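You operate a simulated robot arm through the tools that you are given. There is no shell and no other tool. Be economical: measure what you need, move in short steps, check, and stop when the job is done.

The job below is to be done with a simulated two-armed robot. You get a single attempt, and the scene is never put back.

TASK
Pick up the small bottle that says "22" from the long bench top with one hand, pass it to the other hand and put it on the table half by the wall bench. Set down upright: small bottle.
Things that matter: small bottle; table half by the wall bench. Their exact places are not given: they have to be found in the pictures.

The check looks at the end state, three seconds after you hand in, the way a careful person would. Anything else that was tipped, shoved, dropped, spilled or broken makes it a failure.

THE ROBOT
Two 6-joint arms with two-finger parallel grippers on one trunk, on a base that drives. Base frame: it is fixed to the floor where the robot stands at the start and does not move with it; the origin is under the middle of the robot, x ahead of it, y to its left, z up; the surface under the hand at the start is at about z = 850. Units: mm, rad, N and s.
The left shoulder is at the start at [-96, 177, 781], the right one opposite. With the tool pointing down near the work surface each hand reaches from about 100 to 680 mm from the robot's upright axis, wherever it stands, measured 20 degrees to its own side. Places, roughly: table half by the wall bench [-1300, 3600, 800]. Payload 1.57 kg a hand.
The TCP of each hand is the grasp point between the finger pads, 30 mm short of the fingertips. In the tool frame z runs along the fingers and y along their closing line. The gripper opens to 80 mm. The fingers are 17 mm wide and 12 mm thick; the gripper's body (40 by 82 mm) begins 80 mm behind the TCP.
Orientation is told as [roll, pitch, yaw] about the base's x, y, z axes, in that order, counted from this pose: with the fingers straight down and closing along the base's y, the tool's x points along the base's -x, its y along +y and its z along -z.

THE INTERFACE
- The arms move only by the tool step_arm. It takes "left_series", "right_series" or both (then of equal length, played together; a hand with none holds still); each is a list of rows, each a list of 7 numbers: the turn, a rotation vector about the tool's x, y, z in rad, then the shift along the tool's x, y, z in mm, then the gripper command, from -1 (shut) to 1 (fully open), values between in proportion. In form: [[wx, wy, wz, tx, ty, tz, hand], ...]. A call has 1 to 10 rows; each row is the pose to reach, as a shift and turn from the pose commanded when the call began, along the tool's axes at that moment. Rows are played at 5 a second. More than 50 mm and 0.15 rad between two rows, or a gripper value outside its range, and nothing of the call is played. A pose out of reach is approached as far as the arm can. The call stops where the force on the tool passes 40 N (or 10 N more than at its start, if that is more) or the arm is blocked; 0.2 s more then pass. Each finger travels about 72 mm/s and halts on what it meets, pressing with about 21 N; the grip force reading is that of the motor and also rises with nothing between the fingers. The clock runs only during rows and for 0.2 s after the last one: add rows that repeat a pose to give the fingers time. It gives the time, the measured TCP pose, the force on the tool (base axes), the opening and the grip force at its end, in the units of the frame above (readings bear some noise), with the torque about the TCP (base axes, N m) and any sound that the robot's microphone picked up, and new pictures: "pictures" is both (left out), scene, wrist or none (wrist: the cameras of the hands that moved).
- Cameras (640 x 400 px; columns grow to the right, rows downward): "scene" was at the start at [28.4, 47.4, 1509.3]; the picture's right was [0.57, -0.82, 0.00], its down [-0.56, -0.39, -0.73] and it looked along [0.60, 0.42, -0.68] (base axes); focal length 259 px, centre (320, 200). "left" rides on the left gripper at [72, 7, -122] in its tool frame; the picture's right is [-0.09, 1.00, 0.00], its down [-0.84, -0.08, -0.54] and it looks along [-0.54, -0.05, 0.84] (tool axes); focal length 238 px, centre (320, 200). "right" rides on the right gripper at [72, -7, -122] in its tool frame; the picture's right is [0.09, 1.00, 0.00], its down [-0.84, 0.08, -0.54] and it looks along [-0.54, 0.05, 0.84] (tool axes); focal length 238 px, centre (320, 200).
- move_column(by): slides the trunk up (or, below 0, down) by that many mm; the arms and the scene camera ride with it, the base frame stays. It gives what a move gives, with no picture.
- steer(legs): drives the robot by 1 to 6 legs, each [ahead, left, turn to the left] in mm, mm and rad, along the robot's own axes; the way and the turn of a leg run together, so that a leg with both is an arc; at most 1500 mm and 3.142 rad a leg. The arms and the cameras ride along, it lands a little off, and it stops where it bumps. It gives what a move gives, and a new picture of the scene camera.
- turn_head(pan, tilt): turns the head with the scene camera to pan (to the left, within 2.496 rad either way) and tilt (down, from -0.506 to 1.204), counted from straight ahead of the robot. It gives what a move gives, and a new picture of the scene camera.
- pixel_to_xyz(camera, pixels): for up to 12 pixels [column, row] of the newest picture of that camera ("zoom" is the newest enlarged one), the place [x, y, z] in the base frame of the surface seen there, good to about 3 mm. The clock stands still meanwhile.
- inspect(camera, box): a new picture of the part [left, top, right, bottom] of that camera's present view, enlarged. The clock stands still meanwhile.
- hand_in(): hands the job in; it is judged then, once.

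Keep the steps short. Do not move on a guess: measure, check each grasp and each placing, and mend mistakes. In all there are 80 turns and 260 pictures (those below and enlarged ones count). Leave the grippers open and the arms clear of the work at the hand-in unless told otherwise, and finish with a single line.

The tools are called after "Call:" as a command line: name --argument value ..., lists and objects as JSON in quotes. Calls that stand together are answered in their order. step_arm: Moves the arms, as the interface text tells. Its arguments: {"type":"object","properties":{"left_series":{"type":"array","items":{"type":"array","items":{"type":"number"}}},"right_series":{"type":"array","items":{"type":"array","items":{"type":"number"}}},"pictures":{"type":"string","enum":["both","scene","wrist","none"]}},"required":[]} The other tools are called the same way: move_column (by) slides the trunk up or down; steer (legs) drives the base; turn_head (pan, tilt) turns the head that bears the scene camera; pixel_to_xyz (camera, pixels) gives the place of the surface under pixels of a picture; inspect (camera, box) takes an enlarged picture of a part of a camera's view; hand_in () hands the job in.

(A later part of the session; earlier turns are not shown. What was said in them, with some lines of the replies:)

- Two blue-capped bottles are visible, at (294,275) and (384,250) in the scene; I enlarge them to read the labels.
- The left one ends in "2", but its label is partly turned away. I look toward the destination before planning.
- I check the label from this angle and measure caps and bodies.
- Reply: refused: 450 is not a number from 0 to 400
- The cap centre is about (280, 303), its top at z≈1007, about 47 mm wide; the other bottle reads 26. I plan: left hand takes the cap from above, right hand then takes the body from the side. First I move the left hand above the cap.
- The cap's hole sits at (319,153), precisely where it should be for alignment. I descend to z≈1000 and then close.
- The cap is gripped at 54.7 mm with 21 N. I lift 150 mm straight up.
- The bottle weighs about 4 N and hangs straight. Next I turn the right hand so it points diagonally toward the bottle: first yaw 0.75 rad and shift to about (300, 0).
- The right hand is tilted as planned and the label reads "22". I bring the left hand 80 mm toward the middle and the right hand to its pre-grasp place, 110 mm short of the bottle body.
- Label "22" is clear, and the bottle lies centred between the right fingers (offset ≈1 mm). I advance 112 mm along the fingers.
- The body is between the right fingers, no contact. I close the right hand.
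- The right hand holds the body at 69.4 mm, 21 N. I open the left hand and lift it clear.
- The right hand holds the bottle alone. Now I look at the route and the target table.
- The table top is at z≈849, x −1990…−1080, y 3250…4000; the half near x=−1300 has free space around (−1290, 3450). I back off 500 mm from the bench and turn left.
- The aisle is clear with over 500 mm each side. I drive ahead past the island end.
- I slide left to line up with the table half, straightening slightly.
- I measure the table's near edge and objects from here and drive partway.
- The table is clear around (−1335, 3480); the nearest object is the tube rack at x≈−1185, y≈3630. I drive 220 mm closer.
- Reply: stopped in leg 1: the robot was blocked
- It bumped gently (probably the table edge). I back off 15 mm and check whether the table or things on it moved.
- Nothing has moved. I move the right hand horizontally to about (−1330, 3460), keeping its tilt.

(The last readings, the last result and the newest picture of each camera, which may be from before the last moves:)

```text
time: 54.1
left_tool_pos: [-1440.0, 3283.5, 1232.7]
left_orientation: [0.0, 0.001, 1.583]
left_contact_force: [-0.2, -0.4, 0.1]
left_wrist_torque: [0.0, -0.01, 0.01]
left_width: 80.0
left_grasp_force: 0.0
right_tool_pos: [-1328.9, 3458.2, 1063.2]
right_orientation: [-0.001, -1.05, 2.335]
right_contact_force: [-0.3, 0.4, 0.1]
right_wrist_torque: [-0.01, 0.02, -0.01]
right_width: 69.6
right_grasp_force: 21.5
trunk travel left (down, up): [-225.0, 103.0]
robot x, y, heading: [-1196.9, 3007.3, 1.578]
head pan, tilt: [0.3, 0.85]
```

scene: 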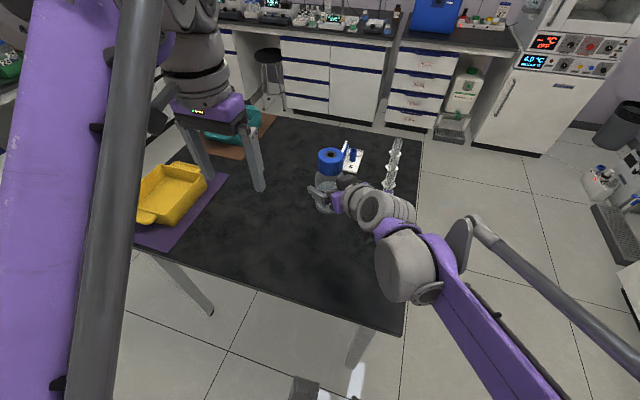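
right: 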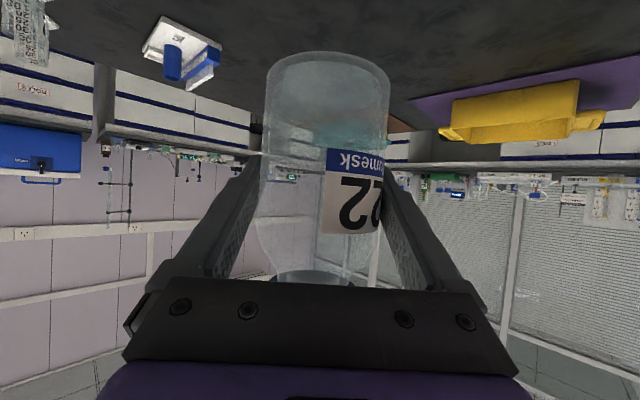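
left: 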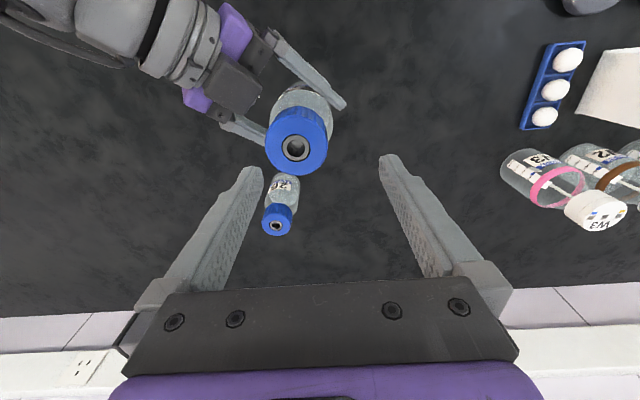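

The bottle is upright over a free spot. I check forearm heights and lower 90 mm.

Call:
pixel_to_xyz --camera "scene" --pixels '[[400, 260], [470, 290], [330, 155], [370, 205], [425, 295], [500, 340]]'

Call:
step_arm --right_series '[[0, 0, 0, 26, 0, 14.9, -1], [0, 0, 0, 52.1, 0, 29.9, -1], [0, 0, 0, 78.1, 0, 44.8, -1], [0, 0, 0, 78.1, 0, 44.8, -1]]'

```text
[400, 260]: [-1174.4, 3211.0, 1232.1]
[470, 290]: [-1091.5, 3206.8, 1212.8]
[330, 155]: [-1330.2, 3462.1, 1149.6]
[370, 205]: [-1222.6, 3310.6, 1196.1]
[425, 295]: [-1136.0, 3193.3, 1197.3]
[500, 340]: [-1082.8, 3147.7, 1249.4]
```

```text
time: 55.1
left_tool_pos: [-1440.0, 3284.6, 1232.5]
left_orientation: [0.0, 0.001, 1.583]
left_contact_force: [0.4, 0.5, 0.0]
left_wrist_torque: [-0.04, -0.01, 0.02]
left_width: 80.3
left_grasp_force: 0.1
right_tool_pos: [-1326.4, 3459.4, 973.2]
right_orientation: [0.001, -1.051, 2.333]
right_contact_force: [-0.5, 0.5, -0.5]
right_wrist_torque: [0.01, 0.0, 0.02]
right_width: 69.4
right_grasp_force: 20.8
trunk travel left (down, up): [-225.0, 103.0]
robot x, y, heading: [-1196.7, 3009.6, 1.586]
head pan, tilt: [0.3, 0.85]
```

scene: 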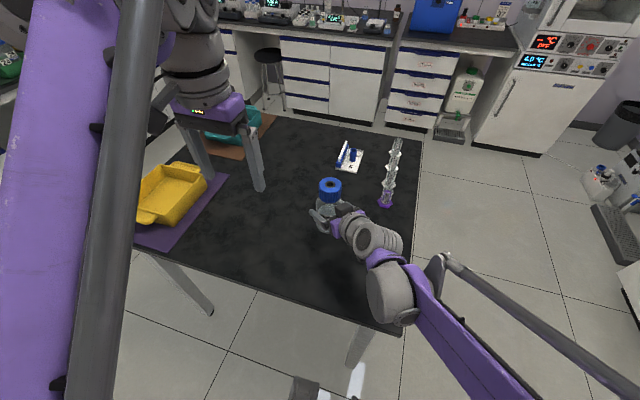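
right: 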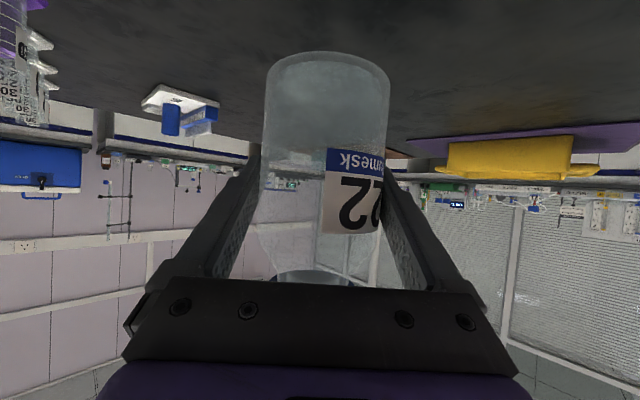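

About 60 mm remain. I lower 55 mm, then approach slowly.

Call:
step_arm --right_series '[[0, 0, 0, 21.7, 0, 12.5, -1], [0, 0, 0, 39, 0, 22.4, -1], [0, 0, 0, 47.7, 0, 27.4, -1], [0, 0, 0, 47.7, 0, 27.4, -1]]'

Call:
inspect --camera "scene" --box '[270, 150, 430, 250]'

```text
time: 56.1
left_tool_pos: [-1440.9, 3284.8, 1232.5]
left_orientation: [-0.001, 0.0, 1.582]
left_contact_force: [-0.2, 0.1, -0.1]
left_wrist_torque: [-0.03, -0.01, 0.0]
left_width: 80.1
left_grasp_force: 0.0
right_tool_pos: [-1328.8, 3458.1, 921.0]
right_orientation: [-0.001, -1.049, 2.333]
right_contact_force: [0.6, 0.1, -0.5]
right_wrist_torque: [-0.02, -0.02, 0.01]
right_width: 69.6
right_grasp_force: 21.4
trunk travel left (down, up): [-225.0, 103.0]
robot x, y, heading: [-1197.7, 3007.0, 1.588]
head pan, tilt: [0.3, 0.85]
```

scene: 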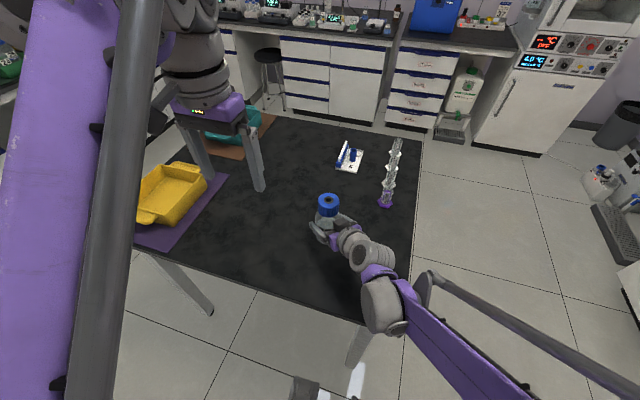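
right: 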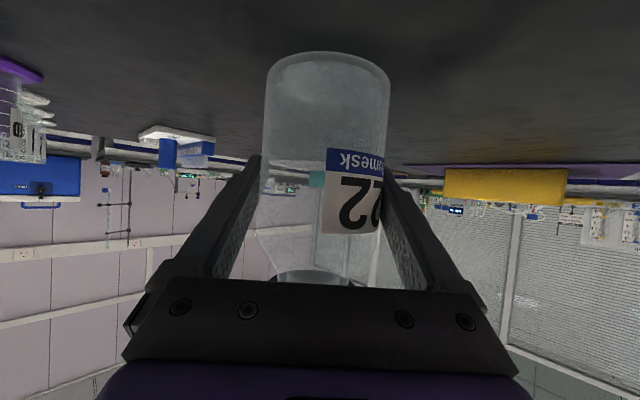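

```text
4.00 times, centred on (350, 200) of scene
```

zoom: 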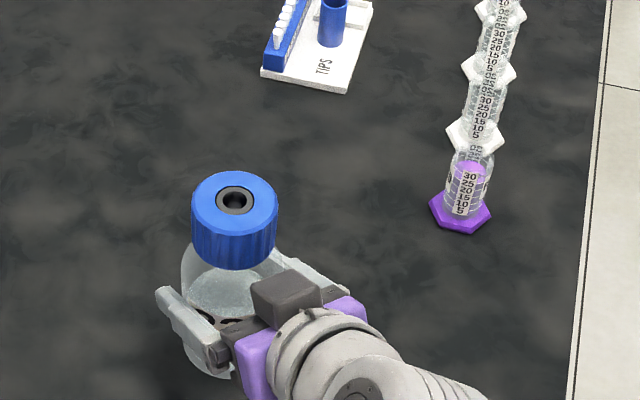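

About 8 mm left. I go down in 2 mm rows and watch for contact.

Call:
step_arm --right_series '[[0, 0, 0, 2.6, 0, 1.5, -1], [0, 0, 0, 4.3, 0, 2.5, -1], [0, 0, 0, 5.2, 0, 3, -1], [0, 0, 0, 6.1, 0, 3.5, -1], [0, 0, 0, 6.1, 0, 3.5, -1]]' --pictures "none"

```text
time: 57.4
left_tool_pos: [-1439.7, 3285.3, 1232.9]
left_orientation: [0.001, -0.001, 1.583]
left_contact_force: [-1.3, 0.3, 0.0]
left_wrist_torque: [0.04, -0.03, -0.03]
left_width: 79.9
left_grasp_force: 0.1
right_tool_pos: [-1328.7, 3458.0, 912.3]
right_orientation: [-0.001, -1.051, 2.334]
right_contact_force: [-1.2, -0.6, 11.2]
right_wrist_torque: [0.02, 0.25, -0.13]
right_width: 69.7
right_grasp_force: 21.4
trunk travel left (down, up): [-225.0, 103.0]
robot x, y, heading: [-1195.8, 3007.1, 1.584]
head pan, tilt: [0.3, 0.85]
```

Contact at z=912 (11 N). I ease up 0.7 mm and open slowly.

Call:
step_arm --right_series '[[0, 0, 0, -0.6, 0, -0.35, -1], [0, 0, 0, -0.6, 0, -0.35, 0.6], [0, 0, 0, -0.6, 0, -0.35, 0.8], [0, 0, 0, -0.6, 0, -0.35, 1], [0, 0, 0, -0.6, 0, -0.35, 1], [0, 0, 0, -0.6, 0, -0.35, 1]]'

Call:
inspect --camera "scene" --box '[270, 150, 430, 250]'

```text
time: 58.8
left_tool_pos: [-1440.4, 3284.4, 1234.0]
left_orientation: [0.0, 0.0, 1.582]
left_contact_force: [-0.2, 1.0, 0.1]
left_wrist_torque: [-0.01, -0.02, -0.02]
left_width: 80.0
left_grasp_force: 0.0
right_tool_pos: [-1329.1, 3458.7, 913.8]
right_orientation: [-0.001, -1.05, 2.335]
right_contact_force: [0.3, 0.1, 0.5]
right_wrist_torque: [-0.03, -0.02, 0.03]
right_width: 79.8
right_grasp_force: 0.0
trunk travel left (down, up): [-225.0, 103.0]
robot x, y, heading: [-1192.3, 3008.5, 1.584]
head pan, tilt: [0.3, 0.85]
```

scene: 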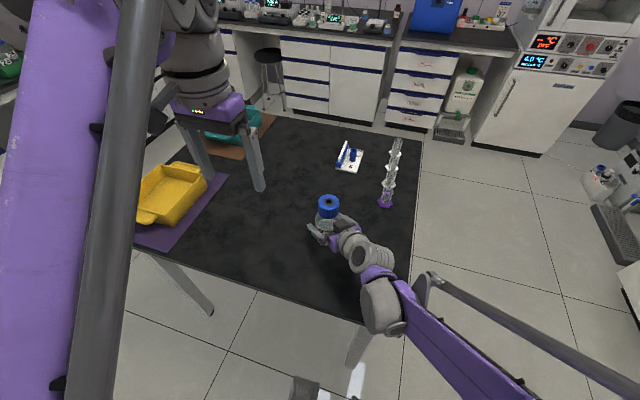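
right: 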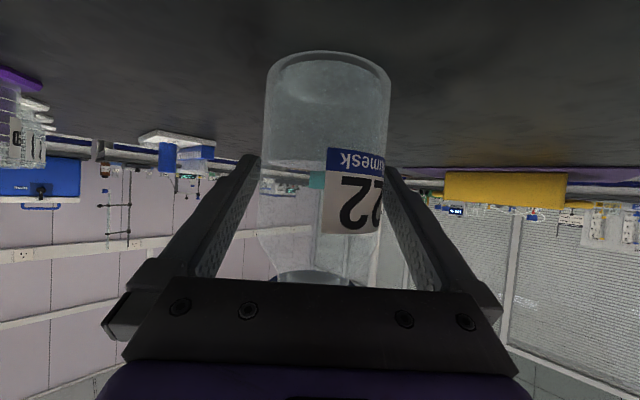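

```text
4.00 times, centred on (350, 200) of scene
```

zoom: 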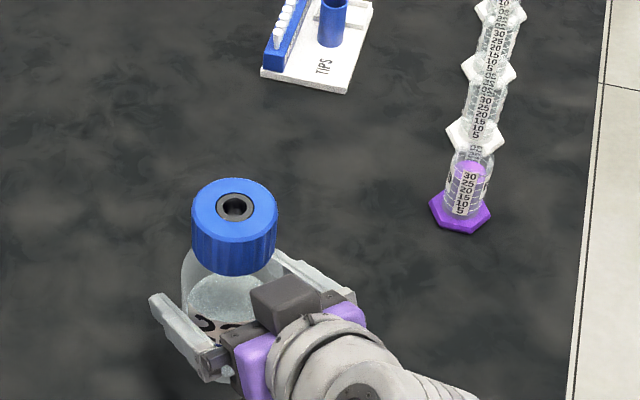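

The bottle stands on its own between open fingers. I draw the right hand straight back along its fingers.

Call:
step_arm --right_series '[[0, 0, 0, 0, 0, -15, 1], [0, 0, 0, 0, 0, -40, 1], [0, 0, 0, 0, 0, -75, 1], [0, 0, 0, 0, 0, -110, 1], [0, 0, 0, 0, 0, -145, 1], [0, 0, 0, 0, 0, -180, 1]]'

Call:
inspect --camera "scene" --box '[250, 120, 450, 260]'

```text
time: 60.1
left_tool_pos: [-1439.8, 3283.9, 1232.6]
left_orientation: [0.0, 0.0, 1.582]
left_contact_force: [-0.6, -0.2, -0.1]
left_wrist_torque: [0.02, -0.02, 0.03]
left_width: 80.3
left_grasp_force: 0.0
right_tool_pos: [-1222.1, 3344.5, 1005.5]
right_orientation: [0.001, -1.052, 2.336]
right_contact_force: [0.2, -0.1, 0.0]
right_wrist_torque: [-0.01, 0.01, -0.01]
right_width: 80.1
right_grasp_force: 0.0
trunk travel left (down, up): [-225.0, 103.0]
robot x, y, heading: [-1195.4, 3007.0, 1.584]
head pan, tilt: [0.3, 0.85]
```

scene: 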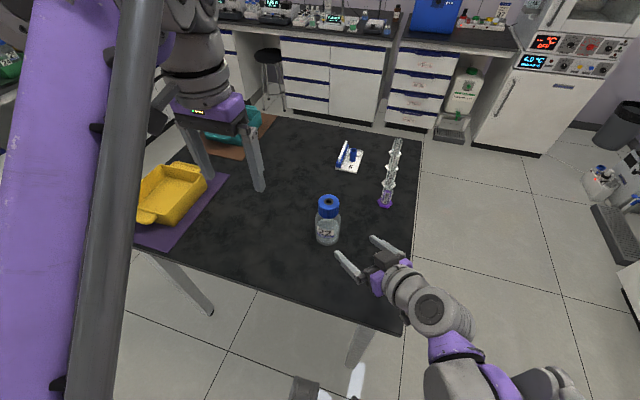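
right: 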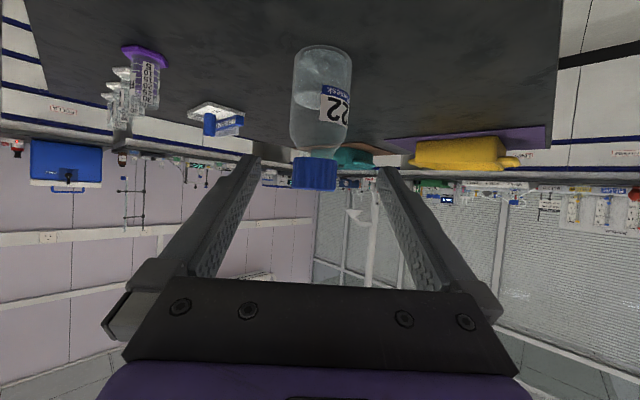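

```text
2.86 times, centred on (350, 190) of scene
```

zoom: 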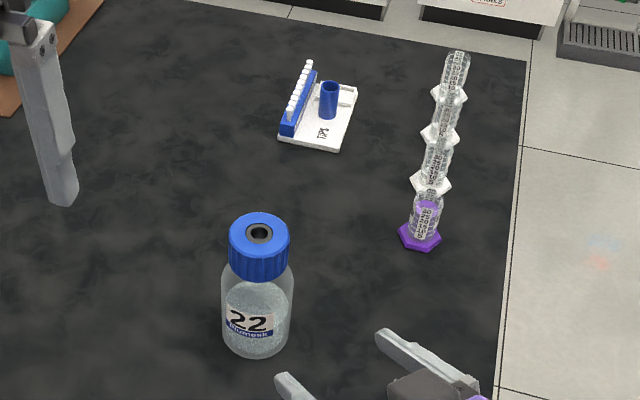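

The bottle "22" stands upright on the table half at (−1329, 3459), all else undisturbed. I back the robot away to clear the arms.

Call:
step_arm --right_series '[[0, 0, 0, -30, 0, -17, 1], [0, 0, 0, -60, 0, -35, 1]]' --pictures "none"

Call:
steer --legs '[[-350, 0, 0]]'

```text
time: 60.8
left_tool_pos: [-1440.4, 3285.1, 1233.1]
left_orientation: [0.0, 0.0, 1.584]
left_contact_force: [-0.3, -0.3, -0.7]
left_wrist_torque: [-0.02, 0.04, 0.0]
left_width: 80.2
left_grasp_force: 0.0
right_tool_pos: [-1221.2, 3346.3, 1074.3]
right_orientation: [0.001, -1.051, 2.333]
right_contact_force: [1.1, -0.3, 0.3]
right_wrist_torque: [0.0, 0.03, -0.03]
right_width: 80.2
right_grasp_force: 0.1
trunk travel left (down, up): [-225.0, 103.0]
robot x, y, heading: [-1195.3, 3010.5, 1.579]
head pan, tilt: [0.3, 0.85]
```

```text
time: 63.0
left_tool_pos: [-1435.2, 2945.7, 1233.5]
left_orientation: [0.001, 0.002, 1.579]
left_contact_force: [0.2, -0.2, -0.1]
left_wrist_torque: [0.02, 0.05, -0.03]
left_width: 80.0
left_grasp_force: 0.1
right_tool_pos: [-1215.7, 3006.1, 1076.0]
right_orientation: [0.001, -1.052, 2.331]
right_contact_force: [-0.7, 0.6, 0.5]
right_wrist_torque: [0.01, 0.01, -0.03]
right_width: 80.1
right_grasp_force: 0.1
trunk travel left (down, up): [-225.0, 103.0]
robot x, y, heading: [-1190.1, 2668.8, 1.575]
head pan, tilt: [0.3, 0.85]
```

scene: 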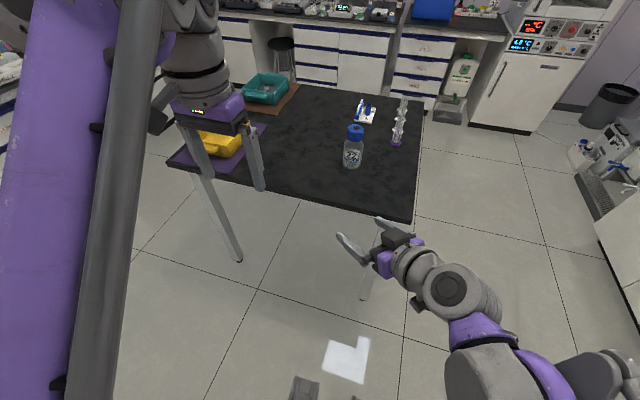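

The bottle stands upright, both grippers are open and both arms are clear of the table, so I hand in.

Call:
hand_in

```text
The job is handed in.
```

Bottle "22" was picked up with the left hand, passed to the right, and set upright on the table half near x = −1300, at about (−1329, 3459); the base bumped something once, probably the table edge, and nothing I re-measured had moved.
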